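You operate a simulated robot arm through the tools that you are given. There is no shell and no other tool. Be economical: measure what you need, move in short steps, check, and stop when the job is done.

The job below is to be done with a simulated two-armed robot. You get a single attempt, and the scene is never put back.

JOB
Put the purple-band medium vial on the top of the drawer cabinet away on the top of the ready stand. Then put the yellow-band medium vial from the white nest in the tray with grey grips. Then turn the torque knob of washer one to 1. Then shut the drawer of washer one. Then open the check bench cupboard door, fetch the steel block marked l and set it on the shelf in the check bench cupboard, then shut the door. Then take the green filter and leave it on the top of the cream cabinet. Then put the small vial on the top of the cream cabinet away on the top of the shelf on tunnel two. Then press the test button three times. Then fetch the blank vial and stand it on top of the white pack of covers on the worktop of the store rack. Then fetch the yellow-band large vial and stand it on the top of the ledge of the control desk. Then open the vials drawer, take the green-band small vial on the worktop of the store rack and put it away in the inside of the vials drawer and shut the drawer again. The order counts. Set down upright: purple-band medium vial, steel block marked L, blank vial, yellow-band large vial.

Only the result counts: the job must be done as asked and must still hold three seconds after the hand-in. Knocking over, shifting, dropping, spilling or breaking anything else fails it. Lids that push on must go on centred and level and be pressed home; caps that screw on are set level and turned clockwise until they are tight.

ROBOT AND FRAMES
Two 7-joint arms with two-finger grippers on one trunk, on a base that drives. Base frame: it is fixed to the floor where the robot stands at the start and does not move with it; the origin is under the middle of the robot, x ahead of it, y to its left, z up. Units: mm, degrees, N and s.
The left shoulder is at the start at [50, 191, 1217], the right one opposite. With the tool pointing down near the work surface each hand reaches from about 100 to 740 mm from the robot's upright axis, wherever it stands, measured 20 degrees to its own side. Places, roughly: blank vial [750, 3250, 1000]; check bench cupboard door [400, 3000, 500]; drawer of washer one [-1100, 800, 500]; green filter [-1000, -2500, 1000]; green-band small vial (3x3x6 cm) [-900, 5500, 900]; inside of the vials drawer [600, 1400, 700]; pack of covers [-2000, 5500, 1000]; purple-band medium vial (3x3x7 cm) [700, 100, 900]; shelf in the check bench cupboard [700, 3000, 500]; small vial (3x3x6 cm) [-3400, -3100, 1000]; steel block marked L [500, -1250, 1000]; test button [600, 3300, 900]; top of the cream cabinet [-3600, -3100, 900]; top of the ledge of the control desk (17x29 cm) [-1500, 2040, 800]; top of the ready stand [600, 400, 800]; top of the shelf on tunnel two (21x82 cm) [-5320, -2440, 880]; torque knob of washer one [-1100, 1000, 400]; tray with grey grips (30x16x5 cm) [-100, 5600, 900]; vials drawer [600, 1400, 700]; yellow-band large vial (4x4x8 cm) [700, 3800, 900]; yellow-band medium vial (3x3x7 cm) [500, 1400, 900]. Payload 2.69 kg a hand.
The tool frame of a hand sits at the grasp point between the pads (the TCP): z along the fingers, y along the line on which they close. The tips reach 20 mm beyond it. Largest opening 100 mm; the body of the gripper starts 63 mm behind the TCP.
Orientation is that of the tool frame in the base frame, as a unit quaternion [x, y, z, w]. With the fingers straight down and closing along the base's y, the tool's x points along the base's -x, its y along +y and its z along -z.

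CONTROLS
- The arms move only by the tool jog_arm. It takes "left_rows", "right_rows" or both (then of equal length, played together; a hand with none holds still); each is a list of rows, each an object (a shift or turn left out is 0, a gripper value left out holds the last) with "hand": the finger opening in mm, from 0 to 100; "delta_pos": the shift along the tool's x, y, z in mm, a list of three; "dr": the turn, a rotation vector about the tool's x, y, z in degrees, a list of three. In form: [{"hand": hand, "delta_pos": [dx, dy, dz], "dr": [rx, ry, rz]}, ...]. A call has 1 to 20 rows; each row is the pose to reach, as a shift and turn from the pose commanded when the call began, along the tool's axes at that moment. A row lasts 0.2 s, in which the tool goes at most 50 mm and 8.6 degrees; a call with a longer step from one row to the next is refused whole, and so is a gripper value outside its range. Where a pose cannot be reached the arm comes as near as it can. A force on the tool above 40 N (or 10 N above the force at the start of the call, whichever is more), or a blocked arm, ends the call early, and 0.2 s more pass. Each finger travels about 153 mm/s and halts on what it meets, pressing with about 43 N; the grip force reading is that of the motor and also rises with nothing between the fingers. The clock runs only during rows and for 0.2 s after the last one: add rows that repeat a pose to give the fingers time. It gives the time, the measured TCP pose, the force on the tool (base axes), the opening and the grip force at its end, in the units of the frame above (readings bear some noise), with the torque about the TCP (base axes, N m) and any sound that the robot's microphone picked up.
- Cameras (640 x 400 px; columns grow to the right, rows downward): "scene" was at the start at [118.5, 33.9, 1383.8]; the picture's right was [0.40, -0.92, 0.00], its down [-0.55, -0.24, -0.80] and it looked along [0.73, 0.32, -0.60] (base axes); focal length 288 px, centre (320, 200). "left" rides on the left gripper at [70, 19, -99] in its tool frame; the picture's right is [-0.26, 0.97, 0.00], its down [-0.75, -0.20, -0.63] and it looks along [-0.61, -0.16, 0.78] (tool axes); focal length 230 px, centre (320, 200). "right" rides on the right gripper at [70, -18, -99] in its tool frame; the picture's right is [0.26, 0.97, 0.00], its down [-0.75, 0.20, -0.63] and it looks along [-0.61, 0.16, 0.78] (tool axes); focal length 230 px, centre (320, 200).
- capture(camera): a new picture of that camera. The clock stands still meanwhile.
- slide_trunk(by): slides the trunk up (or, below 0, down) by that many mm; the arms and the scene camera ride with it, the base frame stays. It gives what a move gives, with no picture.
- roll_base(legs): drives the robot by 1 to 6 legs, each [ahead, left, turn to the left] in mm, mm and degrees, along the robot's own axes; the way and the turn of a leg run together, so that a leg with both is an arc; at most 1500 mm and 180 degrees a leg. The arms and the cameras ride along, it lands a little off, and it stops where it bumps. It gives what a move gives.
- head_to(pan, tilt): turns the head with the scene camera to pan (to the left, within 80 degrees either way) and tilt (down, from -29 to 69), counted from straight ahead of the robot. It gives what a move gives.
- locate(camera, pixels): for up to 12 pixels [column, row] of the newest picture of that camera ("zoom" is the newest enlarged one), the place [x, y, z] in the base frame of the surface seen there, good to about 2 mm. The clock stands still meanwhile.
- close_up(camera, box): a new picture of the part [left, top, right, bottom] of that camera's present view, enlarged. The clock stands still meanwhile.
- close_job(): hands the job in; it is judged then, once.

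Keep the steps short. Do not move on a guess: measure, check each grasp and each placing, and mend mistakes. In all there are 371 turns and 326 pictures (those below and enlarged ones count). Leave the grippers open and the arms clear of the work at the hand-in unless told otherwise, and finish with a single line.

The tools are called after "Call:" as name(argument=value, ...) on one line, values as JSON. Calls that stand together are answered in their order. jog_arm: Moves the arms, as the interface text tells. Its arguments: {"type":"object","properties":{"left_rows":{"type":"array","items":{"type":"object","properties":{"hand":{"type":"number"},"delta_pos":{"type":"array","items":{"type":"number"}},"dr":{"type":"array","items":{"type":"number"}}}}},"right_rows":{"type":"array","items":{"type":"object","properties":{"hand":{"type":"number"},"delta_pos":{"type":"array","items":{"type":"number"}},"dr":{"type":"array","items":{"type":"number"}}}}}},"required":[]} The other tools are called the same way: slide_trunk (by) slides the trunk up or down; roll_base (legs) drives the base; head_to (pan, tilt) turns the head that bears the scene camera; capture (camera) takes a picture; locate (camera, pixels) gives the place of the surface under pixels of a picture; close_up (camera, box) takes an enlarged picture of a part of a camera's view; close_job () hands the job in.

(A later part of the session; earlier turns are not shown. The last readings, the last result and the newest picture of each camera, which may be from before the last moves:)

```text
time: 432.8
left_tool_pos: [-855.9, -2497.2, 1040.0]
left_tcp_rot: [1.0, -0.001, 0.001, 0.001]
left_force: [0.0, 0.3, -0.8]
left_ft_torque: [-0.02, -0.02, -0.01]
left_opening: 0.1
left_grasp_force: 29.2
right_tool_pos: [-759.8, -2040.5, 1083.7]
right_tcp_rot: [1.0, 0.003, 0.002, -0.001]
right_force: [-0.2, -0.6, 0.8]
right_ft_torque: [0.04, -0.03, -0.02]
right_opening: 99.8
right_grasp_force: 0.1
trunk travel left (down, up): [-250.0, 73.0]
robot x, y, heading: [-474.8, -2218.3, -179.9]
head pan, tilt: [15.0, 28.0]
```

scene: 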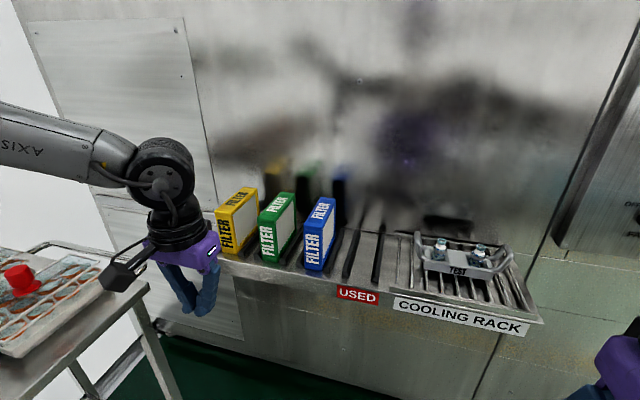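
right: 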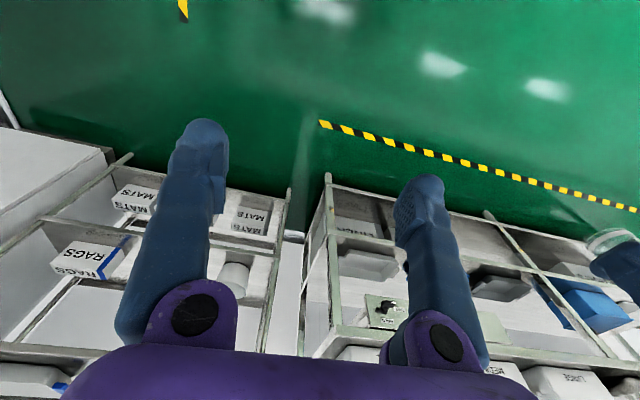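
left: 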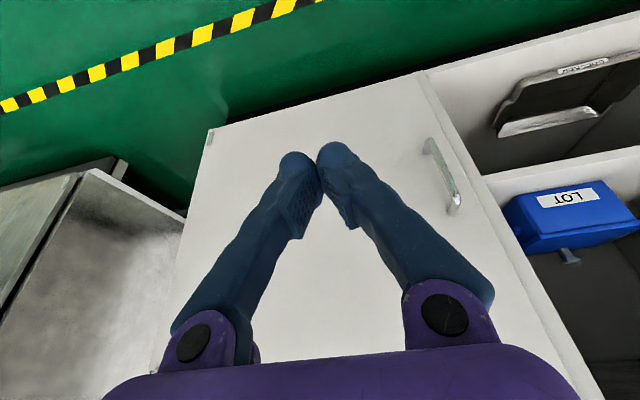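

Call:
jog_arm(left_rows=[{"hand": 90, "delta_pos": [0, 8, -45]}, {"delta_pos": [-45, 16, -55]}, {"delta_pos": [-90, 24, -55]}, {"delta_pos": [-135, 33, -55]}, {"delta_pos": [-175, 33, -55]}, {"delta_pos": [-201, 33, -55]}, {"delta_pos": [-201, 33, -55]}])

Call:
capture(camera="left")

```text
time: 434.4
left_tool_pos: [-1055.0, -2530.8, 1098.2]
left_tcp_rot: [1.0, -0.004, 0.0, 0.002]
left_force: [0.4, 0.2, 0.0]
left_ft_torque: [-0.02, 0.0, 0.01]
left_opening: 90.3
left_grasp_force: 0.1
right_tool_pos: [-758.2, -2041.2, 1085.2]
right_tcp_rot: [1.0, 0.002, 0.003, -0.001]
right_force: [0.7, -0.6, 0.4]
right_ft_torque: [0.01, 0.01, 0.01]
right_opening: 99.9
right_grasp_force: 0.0
trunk travel left (down, up): [-250.0, 73.0]
robot x, y, heading: [-476.8, -2218.7, -179.8]
head pan, tilt: [15.0, 28.0]
```

```text
206 pictures are left
```

left: 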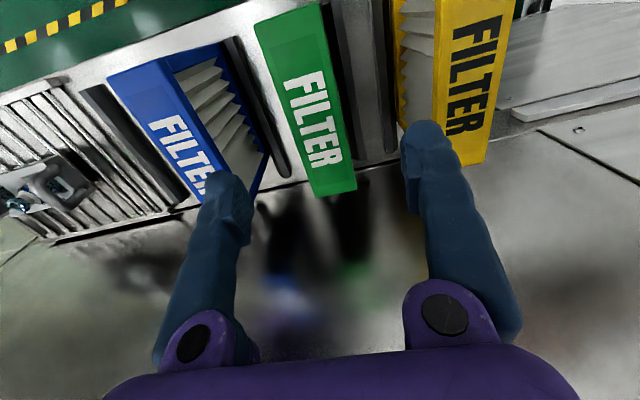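

Over the green filter. Descend 113 mm and grip.

Call:
jog_arm(left_rows=[{"delta_pos": [0, 0, 40]}, {"delta_pos": [0, 0, 80]}, {"delta_pos": [0, 0, 112]}, {"delta_pos": [0, 0, 112]}, {"hand": 20, "delta_pos": [0, 0, 112]}, {"delta_pos": [0, 0, 112]}, {"delta_pos": [0, 0, 112]}])

Call:
capture(camera="left")

```text
time: 435.9
left_tool_pos: [-1055.2, -2529.8, 983.7]
left_tcp_rot: [1.0, -0.003, 0.0, 0.001]
left_force: [-0.1, 0.9, 0.3]
left_ft_torque: [-0.02, 0.2, -0.08]
left_opening: 44.1
left_grasp_force: 43.4
right_tool_pos: [-760.3, -2040.5, 1085.1]
right_tcp_rot: [1.0, 0.002, 0.002, -0.001]
right_force: [-0.1, 0.9, -0.2]
right_ft_torque: [0.03, -0.02, -0.02]
right_opening: 99.7
right_grasp_force: 0.0
trunk travel left (down, up): [-250.0, 73.0]
robot x, y, heading: [-476.8, -2214.7, -179.7]
head pan, tilt: [15.0, 28.0]
```

```text
205 pictures are left
```

left: 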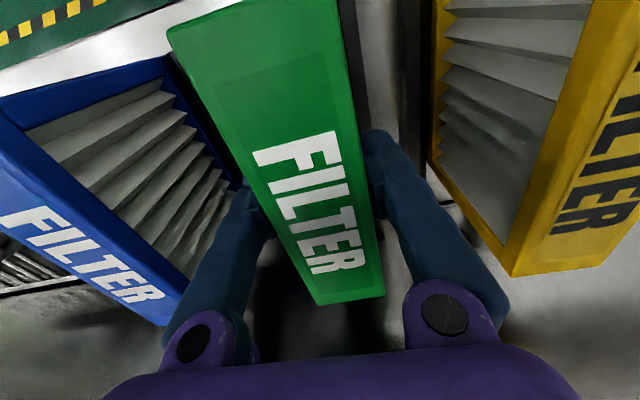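

Gripped (44 mm). Lift straight up 130 mm and draw back.

Call:
jog_arm(left_rows=[{"delta_pos": [0, 0, -40]}, {"delta_pos": [0, 0, -85]}, {"delta_pos": [0, 0, -130]}, {"delta_pos": [40, 0, -135]}, {"delta_pos": [85, 0, -135]}, {"delta_pos": [130, 0, -135]}, {"delta_pos": [175, -15, -135]}, {"delta_pos": [200, -30, -135]}, {"delta_pos": [200, -30, -135]}])

Call:
capture(camera="scene")

```text
time: 437.9
left_tool_pos: [-853.9, -2500.9, 1115.5]
left_tcp_rot: [1.0, -0.002, 0.001, 0.002]
left_force: [-0.3, -0.1, -1.6]
left_ft_torque: [0.02, -0.01, 0.02]
left_opening: 43.5
left_grasp_force: 42.6
right_tool_pos: [-760.3, -2041.5, 1085.1]
right_tcp_rot: [1.0, 0.002, 0.002, 0.0]
right_force: [-0.8, -0.3, -0.4]
right_ft_torque: [-0.05, 0.01, 0.01]
right_opening: 100.0
right_grasp_force: 0.1
trunk travel left (down, up): [-250.0, 73.0]
robot x, y, heading: [-475.1, -2213.7, -179.6]
head pan, tilt: [15.0, 28.0]
```

```text
204 pictures are left
```

scene: 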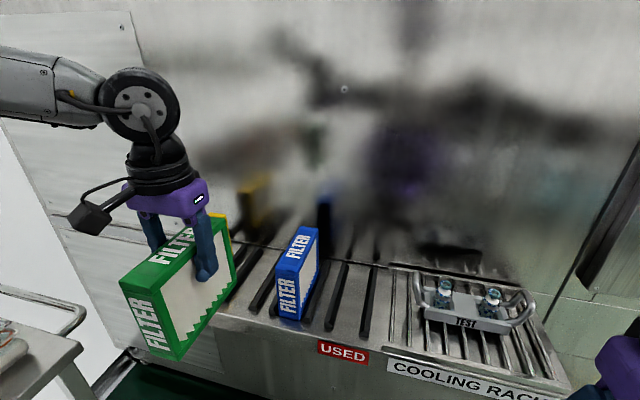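

Filter is held. The way to the cream cabinet must go round through the north of the room. Turn to face +y and drive up the aisle.

Call:
locate(camera="scene", pixels=[[178, 352], [130, 290], [205, 265], [160, 290]])

Call:
roll_base(legs=[[-130, 0, 0], [0, 0, -90], [1500, 0, 0], [1500, 0, 0], [1500, 0, 0], [800, 0, 0]])

Call:
head_to(pan=60, tilt=15)

Call:
capture(camera="scene")

```text
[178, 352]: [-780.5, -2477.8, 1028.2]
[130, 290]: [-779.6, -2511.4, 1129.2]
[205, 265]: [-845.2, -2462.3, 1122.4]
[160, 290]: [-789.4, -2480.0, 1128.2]
```

```text
time: 468.0
left_tool_pos: [-660.0, 3448.3, 1116.3]
left_tcp_rot: [-0.706, 0.708, 0.0, -0.002]
left_force: [-0.1, -0.6, -2.1]
left_ft_torque: [0.01, -0.01, 0.06]
left_opening: 43.7
left_grasp_force: 43.0
right_tool_pos: [-199.7, 3353.6, 1084.9]
right_tcp_rot: [0.709, -0.706, 0.003, 0.002]
right_force: [-1.3, 0.4, 0.8]
right_ft_torque: [0.01, -0.02, 0.03]
right_opening: 100.1
right_grasp_force: 0.0
trunk travel left (down, up): [-250.0, 73.0]
robot x, y, heading: [-377.2, 3071.2, 90.6]
head pan, tilt: [15.0, 28.0]
```

```text
time: 469.1
left_tool_pos: [-660.5, 3446.7, 1116.6]
left_tcp_rot: [-0.706, 0.708, 0.002, -0.001]
left_force: [-0.8, 0.8, -2.0]
left_ft_torque: [0.03, 0.02, -0.01]
left_opening: 43.7
left_grasp_force: 43.1
right_tool_pos: [-200.6, 3353.6, 1084.8]
right_tcp_rot: [0.708, -0.706, 0.003, 0.001]
right_force: [0.1, 0.5, 0.6]
right_ft_torque: [-0.04, 0.03, 0.01]
right_opening: 100.0
right_grasp_force: 0.1
trunk travel left (down, up): [-250.0, 73.0]
robot x, y, heading: [-379.9, 3069.4, 90.3]
head pan, tilt: [60.0, 15.0]
```

```text
203 pictures are left
```

scene: 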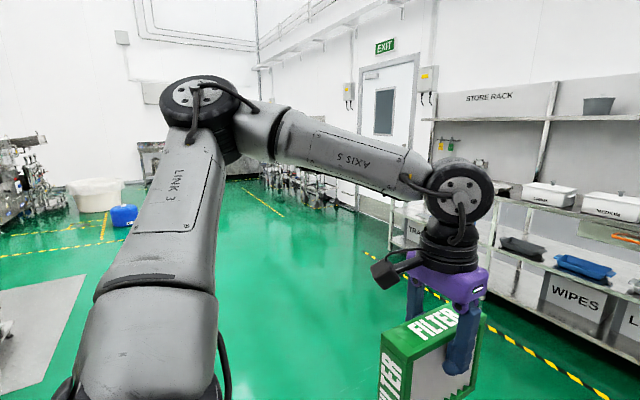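

Call:
roll_base(legs=[[0, 0, 89.5]])

Call:
head_to(pan=40, tilt=15)

Call:
capture(camera="scene")

Call:
head_to(pan=-10, tilt=15)

Call:
capture(camera="scene")

```text
time: 473.3
left_tool_pos: [-763.6, 2796.8, 1116.5]
left_tcp_rot: [1.0, -0.016, 0.0, 0.002]
left_force: [-0.6, 0.5, -2.0]
left_ft_torque: [-0.01, -0.04, -0.02]
left_opening: 43.8
left_grasp_force: 43.3
right_tool_pos: [-655.5, 3254.1, 1084.5]
right_tcp_rot: [1.0, -0.014, 0.002, -0.001]
right_force: [-0.6, 0.6, -0.4]
right_ft_torque: [-0.01, 0.0, 0.0]
right_opening: 100.1
right_grasp_force: 0.2
trunk travel left (down, up): [-250.0, 73.0]
robot x, y, heading: [-373.0, 3069.8, 178.6]
head pan, tilt: [60.0, 15.0]
```

```text
time: 474.1
left_tool_pos: [-762.1, 2796.7, 1116.2]
left_tcp_rot: [1.0, -0.017, 0.001, 0.002]
left_force: [0.2, 0.1, -1.6]
left_ft_torque: [0.0, -0.01, 0.0]
left_opening: 43.7
left_grasp_force: 42.9
right_tool_pos: [-654.8, 3254.1, 1084.3]
right_tcp_rot: [1.0, -0.013, 0.002, -0.001]
right_force: [-0.4, 0.3, -0.6]
right_ft_torque: [-0.01, 0.0, 0.03]
right_opening: 100.2
right_grasp_force: 0.1
trunk travel left (down, up): [-250.0, 73.0]
robot x, y, heading: [-375.9, 3073.5, 178.6]
head pan, tilt: [40.0, 15.0]
```

```text
202 pictures are left
```

scene: 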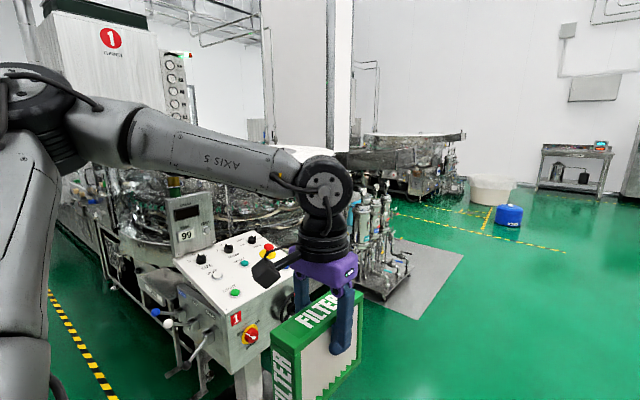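

```text
time: 475.3
left_tool_pos: [-762.1, 2796.8, 1116.2]
left_tcp_rot: [1.0, -0.016, 0.0, 0.002]
left_force: [0.2, -0.3, -1.7]
left_ft_torque: [-0.02, 0.03, 0.01]
left_opening: 43.9
left_grasp_force: 42.6
right_tool_pos: [-656.2, 3253.2, 1084.7]
right_tcp_rot: [1.0, -0.013, 0.003, -0.001]
right_force: [-0.5, 0.3, 0.2]
right_ft_torque: [0.0, 0.03, 0.03]
right_opening: 100.0
right_grasp_force: 0.1
trunk travel left (down, up): [-250.0, 73.0]
robot x, y, heading: [-379.3, 3069.7, 178.7]
head pan, tilt: [-10.0, 15.0]
```

```text
201 pictures are left
```

scene: 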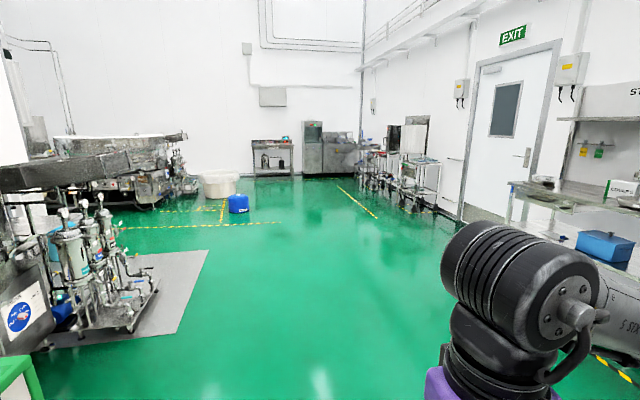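

Call:
locate(camera="scene", pixels=[[205, 252], [165, 335], [150, 205], [220, 215], [230, 205], [265, 180], [60, 340], [130, 195], [440, 200], [10, 280], [180, 170]])

```text
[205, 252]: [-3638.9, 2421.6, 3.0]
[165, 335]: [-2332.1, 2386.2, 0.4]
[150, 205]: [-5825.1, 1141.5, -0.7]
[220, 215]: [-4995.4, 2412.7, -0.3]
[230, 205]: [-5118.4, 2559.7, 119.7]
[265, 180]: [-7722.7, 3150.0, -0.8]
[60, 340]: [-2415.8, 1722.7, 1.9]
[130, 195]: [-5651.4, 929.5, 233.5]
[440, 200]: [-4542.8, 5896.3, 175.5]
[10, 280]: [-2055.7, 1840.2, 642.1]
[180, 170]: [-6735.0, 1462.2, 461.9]
```

Call:
roll_base(legs=[[0, -200, 0], [1500, 0, 0], [1500, 0, 0], [700, 0, 0], [0, 0, 90]])

Call:
head_to(pan=0, tilt=15)

Call:
capture(camera="scene")

```text
time: 498.9
left_tool_pos: [-3795.7, 3058.8, 1115.1]
left_tcp_rot: [0.739, 0.673, 0.001, 0.002]
left_force: [-0.1, -0.5, -1.5]
left_ft_torque: [-0.02, 0.03, 0.02]
left_opening: 43.9
left_grasp_force: 43.1
right_tool_pos: [-4246.4, 3192.8, 1083.2]
right_tcp_rot: [0.737, 0.676, 0.001, -0.004]
right_force: [1.0, -0.4, 0.5]
right_ft_torque: [0.02, -0.02, -0.01]
right_opening: 100.1
right_grasp_force: 0.0
trunk travel left (down, up): [-250.0, 73.0]
robot x, y, heading: [-4040.2, 3461.6, -94.7]
head pan, tilt: [-10.0, 15.0]
```

```text
time: 499.6
left_tool_pos: [-3797.9, 3058.8, 1114.6]
left_tcp_rot: [0.739, 0.674, 0.002, 0.0]
left_force: [0.0, -0.5, -2.3]
left_ft_torque: [-0.01, 0.01, -0.01]
left_opening: 43.7
left_grasp_force: 42.9
right_tool_pos: [-4246.1, 3193.7, 1084.2]
right_tcp_rot: [0.737, 0.676, 0.0, -0.002]
right_force: [0.3, -0.2, -0.9]
right_ft_torque: [-0.01, -0.02, -0.01]
right_opening: 100.0
right_grasp_force: 0.0
trunk travel left (down, up): [-250.0, 73.0]
robot x, y, heading: [-4049.3, 3461.3, -95.1]
head pan, tilt: [0.0, 15.0]
```

```text
200 pictures are left
```

scene: 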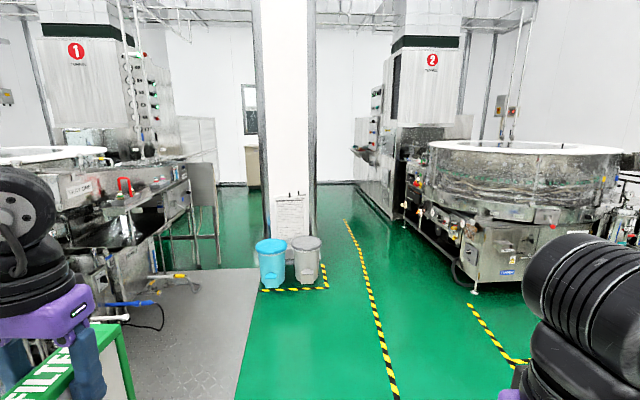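

Call:
locate(camera="scene", pixels=[[270, 285], [320, 285], [475, 292], [400, 205], [253, 165], [360, 175], [345, 220], [215, 265], [385, 230], [250, 150], [375, 155]])

Call:
close_up(camera="scene", box=[180, 100, 440, 260])

```text
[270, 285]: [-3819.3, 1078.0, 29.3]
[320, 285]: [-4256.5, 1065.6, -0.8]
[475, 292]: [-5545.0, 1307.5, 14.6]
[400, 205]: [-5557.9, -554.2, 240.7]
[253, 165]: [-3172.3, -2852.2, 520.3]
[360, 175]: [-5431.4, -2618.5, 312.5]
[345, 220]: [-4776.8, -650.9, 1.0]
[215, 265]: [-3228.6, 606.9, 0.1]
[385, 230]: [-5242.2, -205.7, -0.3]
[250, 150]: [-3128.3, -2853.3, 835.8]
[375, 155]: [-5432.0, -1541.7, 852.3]
```

```text
2.46 times, centred on (310, 180) of scene
```

zoom: 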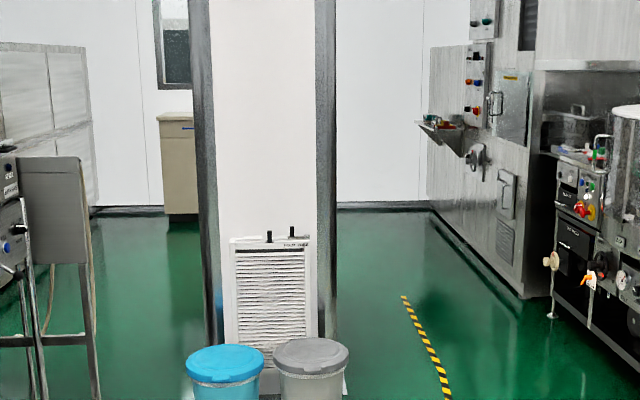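

Cream cabinet is behind the pillar against the south wall. I use the lane at x≈-4860 past the pillar.

Call:
roll_base(legs=[[0, 0, 5], [0, -800, 0], [1500, 0, 0], [1500, 0, 0]])

```text
time: 510.3
left_tool_pos: [-4578.6, 2651.5, 1114.2]
left_tcp_rot: [0.719, 0.695, 0.003, -0.001]
left_force: [-0.7, -1.3, -1.8]
left_ft_torque: [0.08, 0.02, 0.02]
left_opening: 44.0
left_grasp_force: 43.4
right_tool_pos: [-5035.0, 2756.2, 1083.3]
right_tcp_rot: [0.715, 0.699, 0.003, -0.004]
right_force: [0.5, -1.3, -1.5]
right_ft_torque: [0.11, -0.02, 0.01]
right_opening: 100.1
right_grasp_force: 0.1
trunk travel left (down, up): [-250.0, 73.0]
robot x, y, heading: [-4850.9, 3038.7, -91.3]
head pan, tilt: [0.0, 15.0]
stopped in leg 3: the robot was blocked; the commanded pose is now the measured one
```

Call:
head_to(pan=-15, tilt=45)

Call:
capture(camera="scene")

```text
time: 511.2
left_tool_pos: [-4578.0, 2654.6, 1116.3]
left_tcp_rot: [0.718, 0.696, 0.002, 0.001]
left_force: [0.8, -1.0, -3.1]
left_ft_torque: [-0.01, 0.03, -0.02]
left_opening: 43.8
left_grasp_force: 42.9
right_tool_pos: [-5035.1, 2761.1, 1084.8]
right_tcp_rot: [0.715, 0.699, 0.001, -0.002]
right_force: [0.6, 0.7, -0.5]
right_ft_torque: [-0.02, 0.0, -0.02]
right_opening: 100.0
right_grasp_force: 0.0
trunk travel left (down, up): [-250.0, 73.0]
robot x, y, heading: [-4851.5, 3044.4, -91.3]
head pan, tilt: [-15.0, 45.0]
```

```text
198 pictures are left
```

scene: 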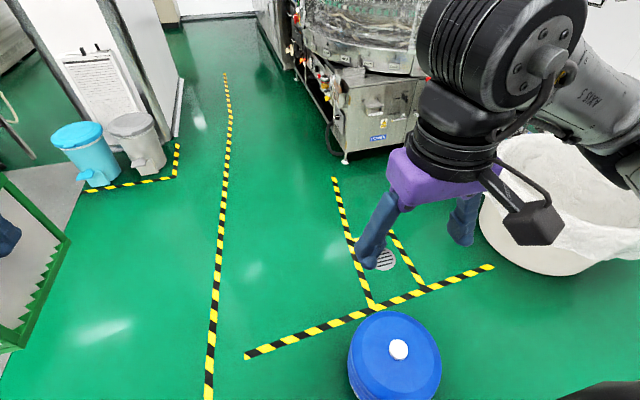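

Call:
locate(camera="scene", pixels=[[398, 350], [398, 320], [355, 370], [438, 365], [395, 390], [300, 345], [215, 300], [80, 190]])

```text
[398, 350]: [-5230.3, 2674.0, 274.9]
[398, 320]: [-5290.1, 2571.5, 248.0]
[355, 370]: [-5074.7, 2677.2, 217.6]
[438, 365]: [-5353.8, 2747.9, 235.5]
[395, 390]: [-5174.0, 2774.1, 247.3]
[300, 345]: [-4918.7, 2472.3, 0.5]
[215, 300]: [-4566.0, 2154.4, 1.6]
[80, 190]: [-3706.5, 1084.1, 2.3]
```

The blue canister was only touched (still at its place). Back off, pass it on the left, then shift right again past the pillar.

Call:
roll_base(legs=[[-60, 0, 0], [0, 230, 1.3], [1020, 0, 0], [0, -260, 0]])

Call:
head_to(pan=0, tilt=20)

Call:
capture(camera="scene")

```text
time: 521.8
left_tool_pos: [-4590.1, 1703.3, 1116.2]
left_tcp_rot: [0.707, 0.707, 0.002, 0.002]
left_force: [-0.2, -0.9, -1.5]
left_ft_torque: [0.0, 0.01, 0.01]
left_opening: 43.9
left_grasp_force: 42.8
right_tool_pos: [-5049.9, 1796.5, 1084.2]
right_tcp_rot: [0.704, 0.71, 0.001, -0.002]
right_force: [-0.3, 0.1, 0.3]
right_ft_torque: [0.04, 0.0, -0.01]
right_opening: 100.2
right_grasp_force: 0.1
trunk travel left (down, up): [-250.0, 73.0]
robot x, y, heading: [-4877.9, 2081.3, -89.4]
head pan, tilt: [-15.0, 45.0]
```

```text
time: 522.7
left_tool_pos: [-4590.6, 1705.3, 1115.1]
left_tcp_rot: [0.707, 0.707, 0.002, 0.001]
left_force: [-0.1, -0.1, -2.5]
left_ft_torque: [-0.02, -0.01, -0.01]
left_opening: 43.8
left_grasp_force: 42.5
right_tool_pos: [-5051.1, 1795.1, 1083.3]
right_tcp_rot: [0.704, 0.71, 0.001, -0.001]
right_force: [0.1, 0.5, -0.2]
right_ft_torque: [0.0, -0.03, 0.0]
right_opening: 99.9
right_grasp_force: 0.1
trunk travel left (down, up): [-250.0, 73.0]
robot x, y, heading: [-4875.8, 2078.4, -89.6]
head pan, tilt: [0.0, 20.0]
```

```text
197 pictures are left
```

scene: 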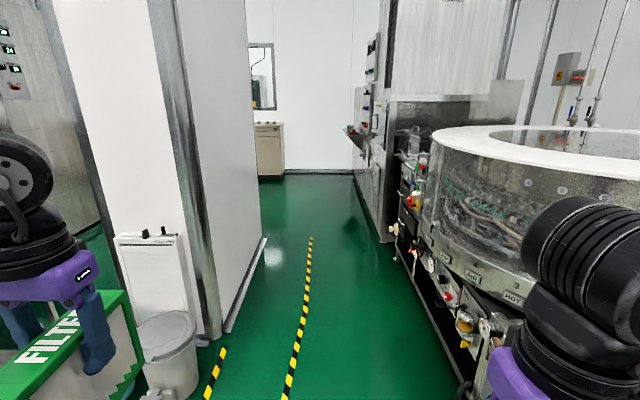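

Call:
locate(camera="scene", pixels=[[213, 335], [262, 238], [230, 330], [470, 320], [450, 290], [425, 230], [395, 215], [395, 150], [350, 130], [270, 145], [415, 190], [520, 330]])

```text
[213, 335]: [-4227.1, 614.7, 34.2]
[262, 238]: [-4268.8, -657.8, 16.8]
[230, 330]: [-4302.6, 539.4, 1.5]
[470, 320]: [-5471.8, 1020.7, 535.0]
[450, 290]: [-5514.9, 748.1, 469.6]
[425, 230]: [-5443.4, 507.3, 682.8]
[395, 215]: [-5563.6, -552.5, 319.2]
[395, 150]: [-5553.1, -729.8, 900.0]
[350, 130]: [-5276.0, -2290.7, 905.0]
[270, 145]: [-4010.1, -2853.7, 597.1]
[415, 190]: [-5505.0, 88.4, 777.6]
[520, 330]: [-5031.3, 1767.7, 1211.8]
```

Call:
roll_base(legs=[[0, 15, -0.4], [1500, 0, 0], [1400, 0, 0]])

Call:
capture(camera="scene")

```text
time: 537.0
left_tool_pos: [-4575.4, -1211.9, 1117.5]
left_tcp_rot: [0.712, 0.702, 0.0, 0.002]
left_force: [0.1, -0.8, -2.3]
left_ft_torque: [-0.02, 0.01, -0.01]
left_opening: 44.0
left_grasp_force: 43.2
right_tool_pos: [-5035.9, -1114.4, 1085.5]
right_tcp_rot: [0.711, 0.703, 0.001, -0.004]
right_force: [-0.3, 0.4, 1.1]
right_ft_torque: [0.0, -0.03, 0.02]
right_opening: 100.0
right_grasp_force: 0.0
trunk travel left (down, up): [-250.0, 73.0]
robot x, y, heading: [-4857.4, -834.7, -90.4]
head pan, tilt: [0.0, 20.0]
stopped in leg 3: the robot was blocked; the commanded pose is now the measured one
```

```text
196 pictures are left
```

scene: 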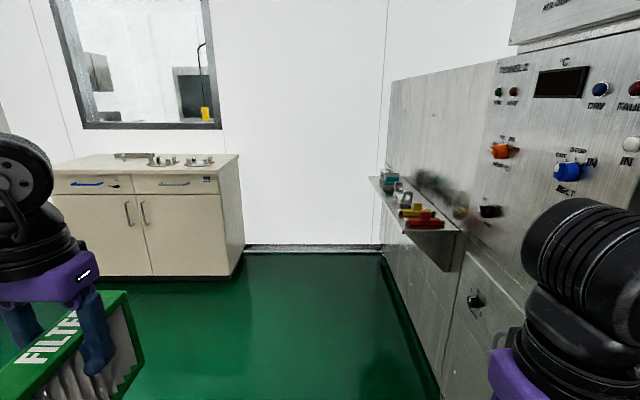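

Blocked, probably the right elbow at the tunnel control panel. Step back, shift left 450, go on.

Call:
roll_base(legs=[[-30, 0, 0], [0, 400, 0], [600, 0, 0], [0, 350, 0], [250, 0, 0]])

Call:
head_to(pan=15, tilt=28)

Call:
capture(camera="scene")

```text
time: 540.3
left_tool_pos: [-4339.3, -1187.8, 1115.1]
left_tcp_rot: [0.711, 0.704, 0.004, 0.001]
left_force: [-0.6, 0.1, -1.9]
left_ft_torque: [0.03, -0.06, -0.02]
left_opening: 43.8
left_grasp_force: 43.0
right_tool_pos: [-4798.6, -1091.4, 1082.5]
right_tcp_rot: [0.708, 0.706, 0.004, -0.004]
right_force: [-0.1, -0.2, -0.6]
right_ft_torque: [0.04, -0.04, -0.04]
right_opening: 100.1
right_grasp_force: 0.0
trunk travel left (down, up): [-250.0, 73.0]
robot x, y, heading: [-4620.5, -805.0, -90.1]
head pan, tilt: [0.0, 20.0]
stopped in leg 2: the robot was blocked; the commanded pose is now the measured one
```

```text
time: 541.0
left_tool_pos: [-4338.1, -1184.6, 1115.5]
left_tcp_rot: [0.71, 0.704, 0.002, 0.0]
left_force: [0.4, -0.1, -2.4]
left_ft_torque: [0.02, -0.03, 0.02]
left_opening: 43.6
left_grasp_force: 42.9
right_tool_pos: [-4796.8, -1091.8, 1083.8]
right_tcp_rot: [0.708, 0.706, 0.003, -0.004]
right_force: [0.8, -0.5, 0.2]
right_ft_torque: [0.03, 0.02, 0.02]
right_opening: 100.4
right_grasp_force: 0.1
trunk travel left (down, up): [-250.0, 73.0]
robot x, y, heading: [-4619.4, -803.9, -90.0]
head pan, tilt: [15.0, 28.0]
```

```text
195 pictures are left
```

scene: 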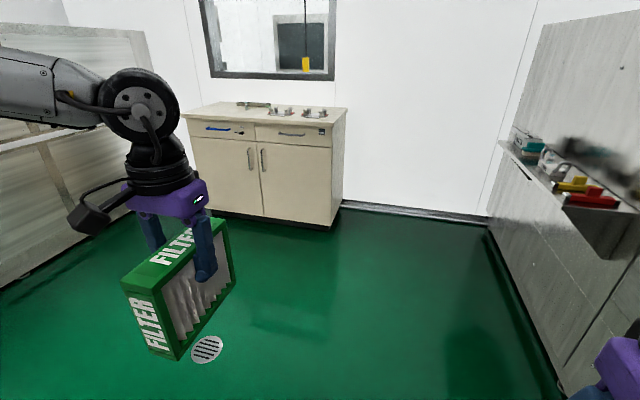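

Call:
roll_base(legs=[[0, -30, 0], [700, 0, 0], [0, 650, 0]])

Call:
capture(camera="scene")

```text
time: 551.1
left_tool_pos: [-3737.3, -1891.1, 1115.6]
left_tcp_rot: [0.717, 0.697, 0.002, 0.0]
left_force: [-0.2, 0.2, -2.3]
left_ft_torque: [-0.03, 0.0, 0.02]
left_opening: 43.9
left_grasp_force: 43.4
right_tool_pos: [-4194.6, -1785.6, 1081.8]
right_tcp_rot: [0.716, 0.698, 0.003, -0.004]
right_force: [-0.1, 0.6, -0.2]
right_ft_torque: [0.01, 0.01, 0.01]
right_opening: 100.3
right_grasp_force: 0.1
trunk travel left (down, up): [-250.0, 73.0]
robot x, y, heading: [-4010.5, -1509.6, -91.3]
head pan, tilt: [15.0, 28.0]
```

```text
194 pictures are left
```

scene: 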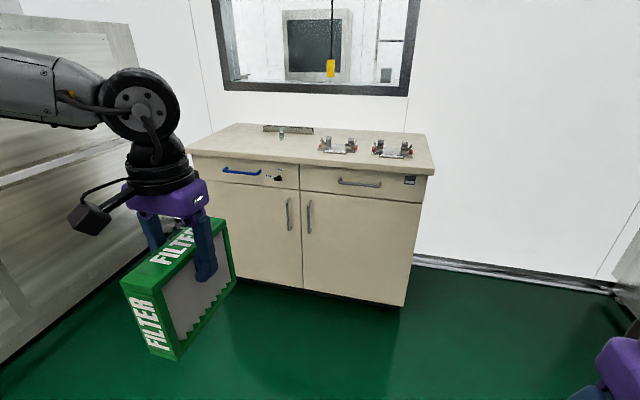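

Call:
locate(camera="scene", pixels=[[190, 145], [240, 123], [430, 170], [425, 135], [282, 135], [285, 128], [335, 148], [395, 150], [300, 155], [240, 145], [380, 165], [230, 150]])

Call:
close_up(camera="scene", box=[180, 100, 440, 190])

```text
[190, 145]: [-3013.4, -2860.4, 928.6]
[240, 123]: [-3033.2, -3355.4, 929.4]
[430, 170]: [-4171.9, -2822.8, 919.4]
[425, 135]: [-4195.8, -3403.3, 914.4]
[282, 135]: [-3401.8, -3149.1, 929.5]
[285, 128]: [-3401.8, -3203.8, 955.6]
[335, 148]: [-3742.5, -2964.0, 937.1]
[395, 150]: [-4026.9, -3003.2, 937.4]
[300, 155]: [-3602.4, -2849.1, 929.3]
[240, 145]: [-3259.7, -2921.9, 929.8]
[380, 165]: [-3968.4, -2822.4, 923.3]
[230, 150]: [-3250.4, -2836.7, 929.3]
```

```text
2.46 times, centred on (310, 145) of scene
```

zoom: 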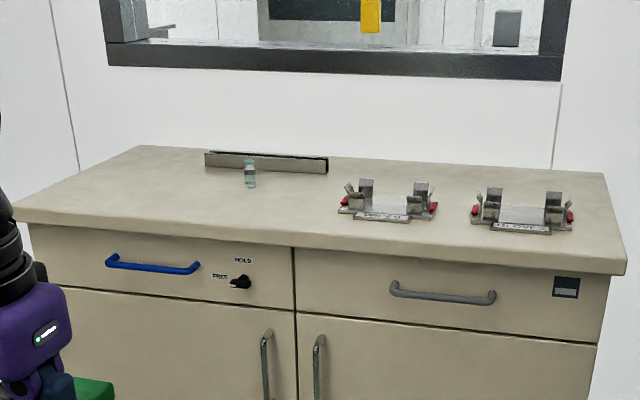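

Cabinet top z≈929, front edge y≈-2822. I'll leave the filter at about (-3560, -2940), between the small vial and the first gadget. Drive there.

Call:
roll_base(legs=[[0, 0, 1.3], [860, 0, 0], [0, 180, 0]])

Call:
head_to(pan=25, tilt=38)

Call:
capture(camera="scene")

```text
time: 557.8
left_tool_pos: [-3554.0, -2746.8, 1115.1]
left_tcp_rot: [0.71, 0.704, 0.003, 0.001]
left_force: [0.5, 0.2, -2.6]
left_ft_torque: [-0.02, 0.01, 0.03]
left_opening: 43.8
left_grasp_force: 43.4
right_tool_pos: [-4014.5, -2649.6, 1082.7]
right_tcp_rot: [0.709, 0.705, 0.002, -0.004]
right_force: [-0.7, -0.8, -0.6]
right_ft_torque: [0.03, 0.0, -0.03]
right_opening: 100.0
right_grasp_force: 0.0
trunk travel left (down, up): [-250.0, 73.0]
robot x, y, heading: [-3835.7, -2370.9, -90.3]
head pan, tilt: [15.0, 28.0]
```

```text
time: 558.5
left_tool_pos: [-3554.1, -2747.7, 1114.7]
left_tcp_rot: [0.71, 0.704, 0.002, 0.0]
left_force: [-0.3, 1.0, -1.5]
left_ft_torque: [0.04, -0.02, 0.0]
left_opening: 43.7
left_grasp_force: 43.0
right_tool_pos: [-4014.5, -2650.2, 1083.5]
right_tcp_rot: [0.709, 0.706, 0.002, -0.004]
right_force: [0.9, 0.3, 0.1]
right_ft_torque: [0.0, 0.01, 0.0]
right_opening: 100.0
right_grasp_force: 0.0
trunk travel left (down, up): [-250.0, 73.0]
robot x, y, heading: [-3838.6, -2366.5, -90.2]
head pan, tilt: [25.0, 38.0]
```

```text
192 pictures are left
```

scene: 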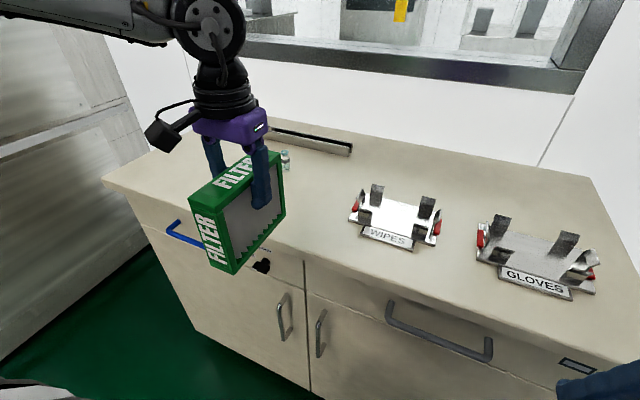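

Call:
jog_arm(left_rows=[{"delta_pos": [-45, 0, 0]}, {"delta_pos": [-90, 0, 0]}, {"delta_pos": [-135, -4, 0]}, {"delta_pos": [-183, -6, 5]}, {"delta_pos": [-183, -6, 30]}, {"delta_pos": [-183, -6, 50]}, {"delta_pos": [-183, -6, 58]}, {"delta_pos": [-183, -6, 58]}])

Call:
close_up(camera="scene", box=[120, 80, 440, 280])

```text
time: 560.3
left_tool_pos: [-3561.3, -2928.4, 1057.4]
left_tcp_rot: [0.71, 0.704, 0.003, 0.0]
left_force: [-1.0, 0.4, -1.7]
left_ft_torque: [0.0, -0.01, -0.01]
left_opening: 43.8
left_grasp_force: 42.8
right_tool_pos: [-4013.4, -2651.9, 1083.6]
right_tcp_rot: [0.709, 0.705, 0.003, -0.005]
right_force: [1.0, 0.0, -0.7]
right_ft_torque: [0.01, 0.0, -0.01]
right_opening: 99.9
right_grasp_force: 0.1
trunk travel left (down, up): [-250.0, 73.0]
robot x, y, heading: [-3834.4, -2366.1, -90.0]
head pan, tilt: [25.0, 38.0]
```

```text
2.00 times, centred on (280, 180) of scene
```

zoom: 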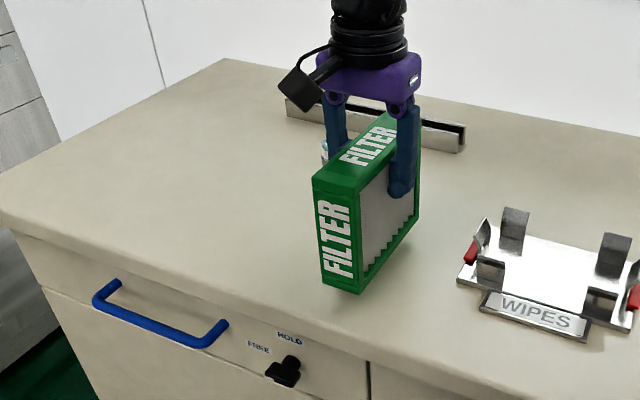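

Call:
jog_arm(left_rows=[{"delta_pos": [0, 0, 2]}, {"delta_pos": [0, 0, 4]}, {"delta_pos": [0, 0, 6]}, {"delta_pos": [0, 0, 8]}, {"delta_pos": [0, 0, 8]}])

```text
time: 561.5
left_tool_pos: [-3561.8, -2929.8, 1049.9]
left_tcp_rot: [0.71, 0.704, 0.002, 0.0]
left_force: [0.3, -0.6, -2.4]
left_ft_torque: [0.0, 0.0, 0.01]
left_opening: 43.9
left_grasp_force: 43.8
right_tool_pos: [-4013.8, -2650.6, 1084.1]
right_tcp_rot: [0.709, 0.705, 0.003, -0.004]
right_force: [0.0, 0.1, -0.1]
right_ft_torque: [0.0, -0.01, -0.03]
right_opening: 100.0
right_grasp_force: 0.0
trunk travel left (down, up): [-250.0, 73.0]
robot x, y, heading: [-3838.7, -2364.9, -90.2]
head pan, tilt: [25.0, 38.0]
```

No contact yet; keep lowering in small steps.

Call:
jog_arm(left_rows=[{"delta_pos": [0, 0, 2]}, {"delta_pos": [0, 0, 4]}, {"delta_pos": [0, 0, 5]}, {"delta_pos": [0, 0, 5]}])

Call:
close_up(camera="scene", box=[220, 120, 380, 250])

```text
time: 562.5
left_tool_pos: [-3561.7, -2929.4, 1043.2]
left_tcp_rot: [0.71, 0.704, 0.002, -0.001]
left_force: [0.3, -0.1, -2.8]
left_ft_torque: [-0.03, -0.01, -0.03]
left_opening: 44.0
left_grasp_force: 43.4
right_tool_pos: [-4014.1, -2650.3, 1082.8]
right_tcp_rot: [0.709, 0.705, 0.003, -0.004]
right_force: [0.3, 0.0, 0.0]
right_ft_torque: [0.0, -0.02, -0.03]
right_opening: 100.2
right_grasp_force: 0.1
trunk travel left (down, up): [-250.0, 73.0]
robot x, y, heading: [-3836.5, -2369.1, -90.1]
head pan, tilt: [25.0, 38.0]
```

```text
3.08 times, centred on (300, 185) of scene
```

zoom: 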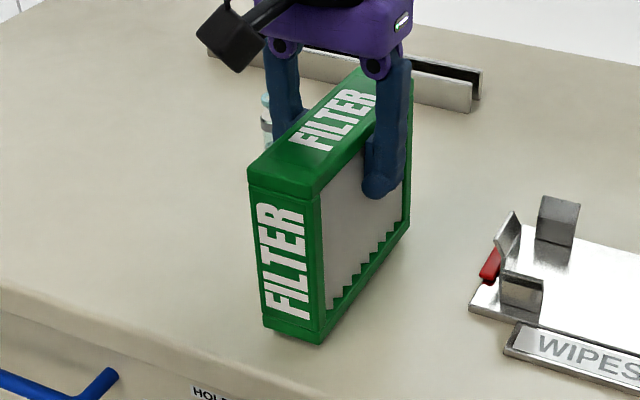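

Call:
locate(camera="zoom", pixels=[[318, 330], [268, 318], [255, 178], [315, 188], [322, 350]])

```text
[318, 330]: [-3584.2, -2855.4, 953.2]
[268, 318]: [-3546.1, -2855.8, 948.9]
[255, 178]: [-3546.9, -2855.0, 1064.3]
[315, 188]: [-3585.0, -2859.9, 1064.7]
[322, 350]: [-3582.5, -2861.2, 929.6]
```

Call:
jog_arm(left_rows=[{"delta_pos": [0, 0, 4]}, {"delta_pos": [0, 0, 8]}, {"delta_pos": [0, 0, 10]}, {"delta_pos": [0, 0, 12]}, {"delta_pos": [0, 0, 14]}, {"delta_pos": [0, 0, 14]}])

```text
time: 563.9
left_tool_pos: [-3560.6, -2929.9, 1034.4]
left_tcp_rot: [0.71, 0.704, -0.001, 0.004]
left_force: [5.9, -5.5, 29.8]
left_ft_torque: [0.74, -0.13, -0.07]
left_opening: 43.6
left_grasp_force: 43.5
right_tool_pos: [-4015.2, -2649.5, 1085.1]
right_tcp_rot: [0.709, 0.705, 0.001, -0.004]
right_force: [-0.4, 0.4, -0.3]
right_ft_torque: [-0.01, -0.01, 0.0]
right_opening: 100.1
right_grasp_force: 0.0
trunk travel left (down, up): [-250.0, 73.0]
robot x, y, heading: [-3837.2, -2368.8, -90.1]
head pan, tilt: [25.0, 38.0]
```

Contact (30 N). Ease up 3 mm, release and lift.

Call:
jog_arm(left_rows=[{"delta_pos": [0, 0, -4]}, {"hand": 60, "delta_pos": [0, 0, -4]}, {"hand": 75, "delta_pos": [0, 0, -4]}, {"delta_pos": [0, 0, -4]}, {"delta_pos": [0, 0, -45]}, {"delta_pos": [0, 0, -90]}, {"delta_pos": [30, 0, -120]}, {"delta_pos": [70, 0, -120]}, {"delta_pos": [70, 0, -120]}])

Call:
capture(camera="scene")

```text
time: 565.9
left_tool_pos: [-3562.8, -2859.1, 1150.0]
left_tcp_rot: [0.71, 0.704, 0.002, 0.0]
left_force: [0.3, -0.5, 0.3]
left_ft_torque: [-0.02, -0.02, -0.02]
left_opening: 75.0
left_grasp_force: 0.0
right_tool_pos: [-4014.9, -2650.3, 1083.2]
right_tcp_rot: [0.709, 0.705, 0.004, -0.004]
right_force: [-0.5, 0.0, 0.0]
right_ft_torque: [-0.01, 0.01, -0.01]
right_opening: 100.2
right_grasp_force: 0.1
trunk travel left (down, up): [-250.0, 73.0]
robot x, y, heading: [-3839.5, -2365.0, -90.1]
head pan, tilt: [25.0, 38.0]
```

```text
189 pictures are left
```

scene: 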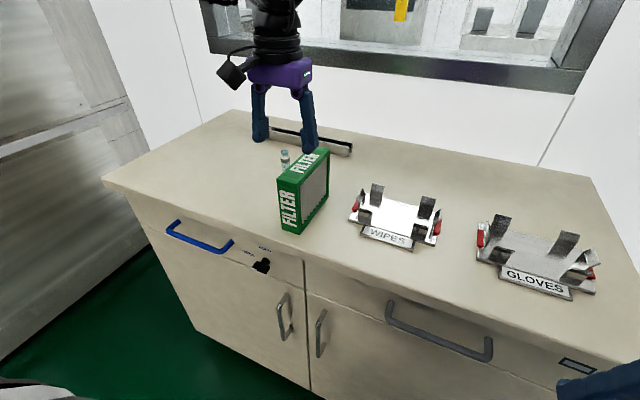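

The filter stands on the cabinet. Next the small vial at (-3402,-3149). Drive closer and look with the left hand camera.

Call:
roll_base(legs=[[75, 0, 0], [0, 165, 0]])

Call:
capture(camera="left")

```text
time: 568.6
left_tool_pos: [-3403.2, -2934.9, 1149.2]
left_tcp_rot: [0.712, 0.702, 0.001, 0.001]
left_force: [-0.1, 0.0, -1.0]
left_ft_torque: [0.03, 0.02, 0.04]
left_opening: 75.0
left_grasp_force: 0.0
right_tool_pos: [-3853.5, -2724.4, 1084.0]
right_tcp_rot: [0.71, 0.704, 0.003, -0.004]
right_force: [0.4, 0.7, -0.4]
right_ft_torque: [0.03, 0.01, -0.01]
right_opening: 99.8
right_grasp_force: 0.0
trunk travel left (down, up): [-250.0, 73.0]
robot x, y, heading: [-3678.3, -2446.4, -90.5]
head pan, tilt: [25.0, 38.0]
```

```text
188 pictures are left
```

left: 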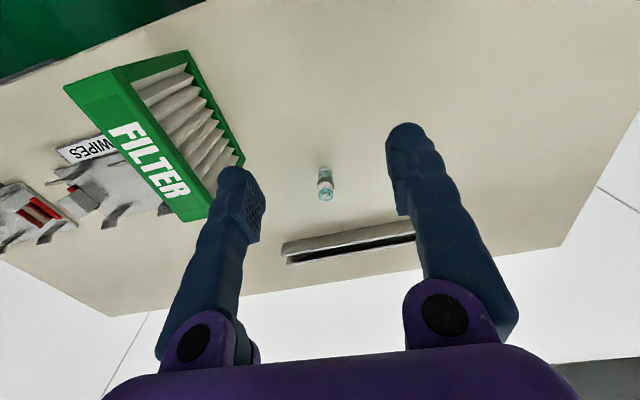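

Call:
close_up(camera="left", box=[260, 130, 400, 220])

Call:
locate(camera="left", pixels=[[325, 172], [325, 180], [326, 188], [326, 195], [325, 160], [340, 235]])

```text
4.44 times, centred on (330, 175) of left
```

zoom: 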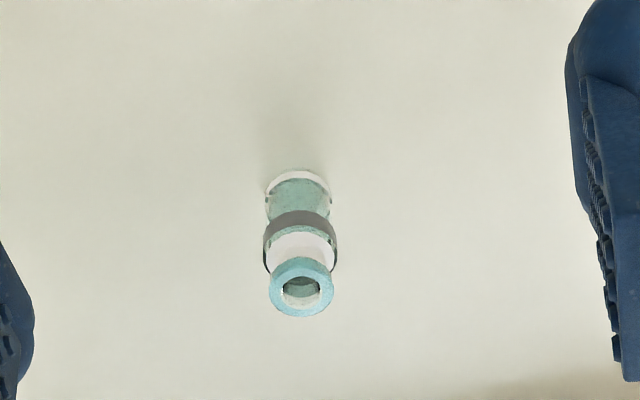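

```text
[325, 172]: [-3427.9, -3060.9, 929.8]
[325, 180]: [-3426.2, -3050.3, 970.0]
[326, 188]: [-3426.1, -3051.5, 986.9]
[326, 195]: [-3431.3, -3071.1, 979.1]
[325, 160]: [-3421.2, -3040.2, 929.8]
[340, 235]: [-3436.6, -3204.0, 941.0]
```

Vial centre ≈ (-3428,-3061), top ≈ 988. Move above it.

Call:
jog_arm(left_rows=[{"hand": 60, "delta_pos": [-40, -8, 25]}, {"delta_pos": [-80, -16, 50]}, {"delta_pos": [-126, -25, 75]}, {"delta_pos": [-126, -25, 110]}, {"delta_pos": [-126, -25, 130]}, {"delta_pos": [-126, -25, 130]}])

Call:
capture(camera="left")

```text
refused: row 3 steps farther than a row can; nothing moved
```

```text
186 pictures are left
```

left: 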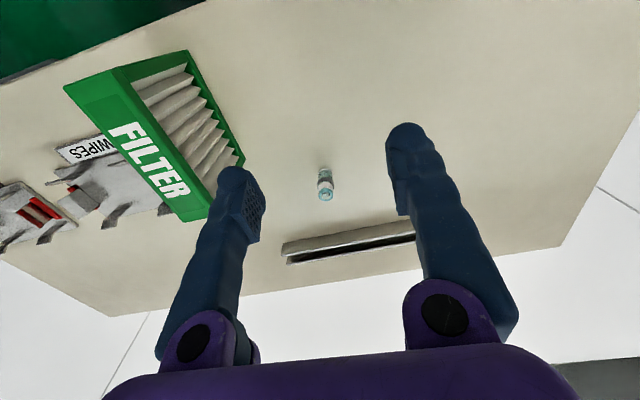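

Call:
jog_arm(left_rows=[{"hand": 60, "delta_pos": [-40, -8, 20]}, {"delta_pos": [-80, -16, 40]}, {"delta_pos": [-115, -23, 65]}, {"delta_pos": [-126, -25, 100]}, {"delta_pos": [-126, -25, 130]}, {"delta_pos": [-126, -25, 130]}])

Call:
capture(camera="left")

```text
time: 570.0
left_tool_pos: [-3411.9, -3028.5, 1025.8]
left_tcp_rot: [0.712, 0.702, 0.003, 0.002]
left_force: [-0.2, 0.8, 0.2]
left_ft_torque: [0.0, -0.01, 0.01]
left_opening: 59.8
left_grasp_force: 0.0
left hand out of reach, approached as far as the arm can: row 3, 4, 5, 6
right_tool_pos: [-3854.0, -2724.1, 1083.1]
right_tcp_rot: [0.711, 0.703, 0.002, -0.004]
right_force: [-0.3, 0.5, -0.7]
right_ft_torque: [0.03, 0.0, 0.01]
right_opening: 100.1
right_grasp_force: 0.0
trunk travel left (down, up): [-250.0, 73.0]
robot x, y, heading: [-3675.8, -2442.4, -90.3]
head pan, tilt: [25.0, 38.0]
```

```text
185 pictures are left
```

left: 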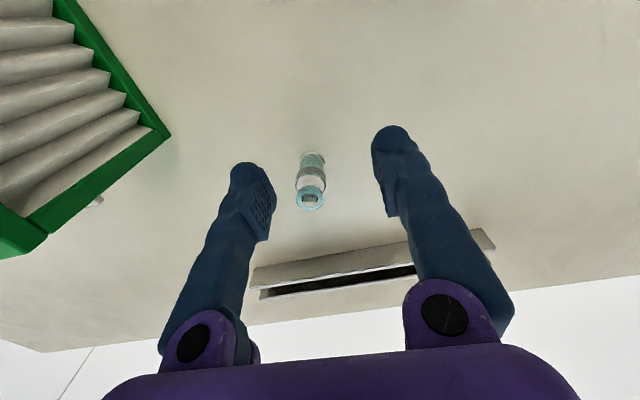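

Slightly out of reach; raise, shift the base 70 mm right so the vial lies more to the left, then go on.

Call:
jog_arm(left_rows=[{"delta_pos": [0, 0, -40]}, {"delta_pos": [0, 0, -75]}, {"delta_pos": [0, 0, -75]}])

Call:
roll_base(legs=[[0, -75, 0]])

Call:
jog_arm(left_rows=[{"delta_pos": [-10, 30, 0]}, {"delta_pos": [-20, 55, 20]}, {"delta_pos": [-33, 58, 50]}, {"delta_pos": [-33, 58, 75]}, {"delta_pos": [-33, 58, 75]}])

Call:
capture(camera="left")

```text
time: 570.8
left_tool_pos: [-3411.2, -3029.9, 1101.9]
left_tcp_rot: [0.712, 0.702, 0.003, 0.0]
left_force: [-0.4, 0.0, 0.6]
left_ft_torque: [0.02, -0.03, 0.02]
left_opening: 60.0
left_grasp_force: 0.0
right_tool_pos: [-3854.3, -2724.0, 1082.2]
right_tcp_rot: [0.711, 0.704, 0.003, -0.004]
right_force: [0.0, -0.2, 0.0]
right_ft_torque: [-0.02, 0.02, 0.02]
right_opening: 100.1
right_grasp_force: 0.0
trunk travel left (down, up): [-250.0, 73.0]
robot x, y, heading: [-3677.1, -2445.0, -90.4]
head pan, tilt: [25.0, 38.0]
```

```text
time: 572.1
left_tool_pos: [-3487.2, -3029.2, 1103.1]
left_tcp_rot: [0.711, 0.703, 0.002, 0.001]
left_force: [0.1, 1.3, -0.4]
left_ft_torque: [-0.02, 0.0, 0.01]
left_opening: 60.1
left_grasp_force: 0.0
right_tool_pos: [-3929.9, -2723.9, 1082.7]
right_tcp_rot: [0.711, 0.704, 0.003, -0.005]
right_force: [-0.2, -1.4, 0.1]
right_ft_torque: [-0.01, -0.04, 0.02]
right_opening: 100.0
right_grasp_force: 0.0
trunk travel left (down, up): [-250.0, 73.0]
robot x, y, heading: [-3746.1, -2439.1, -90.4]
head pan, tilt: [25.0, 38.0]
```

```text
time: 573.3
left_tool_pos: [-3425.4, -3058.2, 1028.9]
left_tcp_rot: [0.712, 0.703, 0.001, 0.001]
left_force: [-0.7, -0.3, -0.3]
left_ft_torque: [0.01, -0.02, -0.01]
left_opening: 60.1
left_grasp_force: 0.1
left hand out of reach, approached as far as the arm can: row 4, 5
right_tool_pos: [-3929.8, -2723.6, 1082.4]
right_tcp_rot: [0.71, 0.704, 0.003, -0.004]
right_force: [0.9, -0.3, 0.1]
right_ft_torque: [0.03, -0.01, -0.01]
right_opening: 100.2
right_grasp_force: 0.0
trunk travel left (down, up): [-250.0, 73.0]
robot x, y, heading: [-3751.7, -2434.8, -90.4]
head pan, tilt: [25.0, 38.0]
```

```text
184 pictures are left
```

left: 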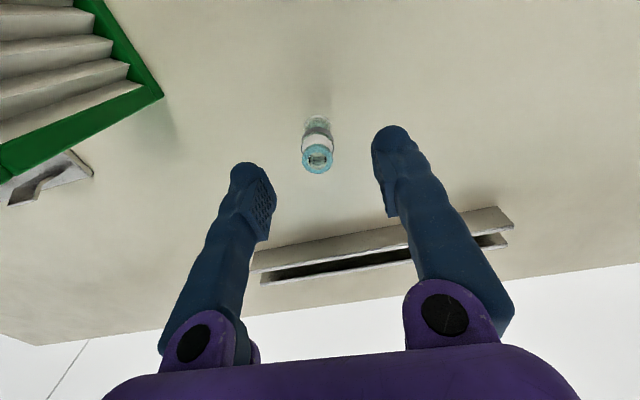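

The vial is ~5 mm further, within finger width. Lower with the trunk (posture unchanged) by 67 and grip.

Call:
slide_trunk(by=-67)

Call:
jog_arm(left_rows=[{"delta_pos": [-4, -2, 0]}, {"hand": 10, "delta_pos": [-4, -2, 0]}, {"delta_pos": [-4, -2, 0]}, {"delta_pos": [-4, -2, 0]}])

Call:
capture(camera="left")

```text
time: 574.4
left_tool_pos: [-3426.4, -3057.9, 962.5]
left_tcp_rot: [0.712, 0.702, 0.001, 0.001]
left_force: [-0.4, 0.2, 0.2]
left_ft_torque: [-0.02, -0.04, 0.0]
left_opening: 60.0
left_grasp_force: 0.1
right_tool_pos: [-3931.3, -2723.2, 1016.5]
right_tcp_rot: [0.71, 0.704, 0.003, -0.004]
right_force: [-0.1, -0.3, -0.1]
right_ft_torque: [0.02, 0.01, 0.01]
right_opening: 99.9
right_grasp_force: 0.1
trunk travel left (down, up): [-183.0, 140.0]
robot x, y, heading: [-3751.6, -2441.1, -90.2]
head pan, tilt: [25.0, 38.0]
```

```text
time: 575.4
left_tool_pos: [-3425.9, -3057.2, 961.9]
left_tcp_rot: [0.711, 0.703, 0.001, 0.001]
left_force: [-0.9, -0.4, -1.0]
left_ft_torque: [-0.01, -0.04, 0.02]
left_opening: 19.2
left_grasp_force: 43.3
left hand out of reach, approached as far as the arm can: row 1, 2, 3, 4
right_tool_pos: [-3929.8, -2724.4, 1016.2]
right_tcp_rot: [0.71, 0.704, 0.002, -0.005]
right_force: [0.1, 0.3, -0.2]
right_ft_torque: [-0.02, 0.02, -0.02]
right_opening: 100.1
right_grasp_force: 0.1
trunk travel left (down, up): [-183.0, 140.0]
robot x, y, heading: [-3749.2, -2438.2, -90.1]
head pan, tilt: [25.0, 38.0]
```

```text
183 pictures are left
```

left: 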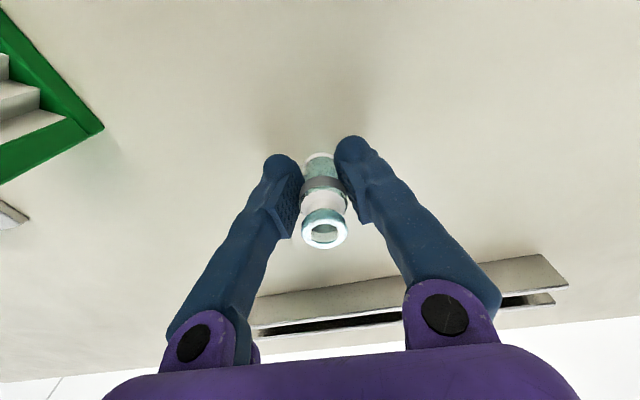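

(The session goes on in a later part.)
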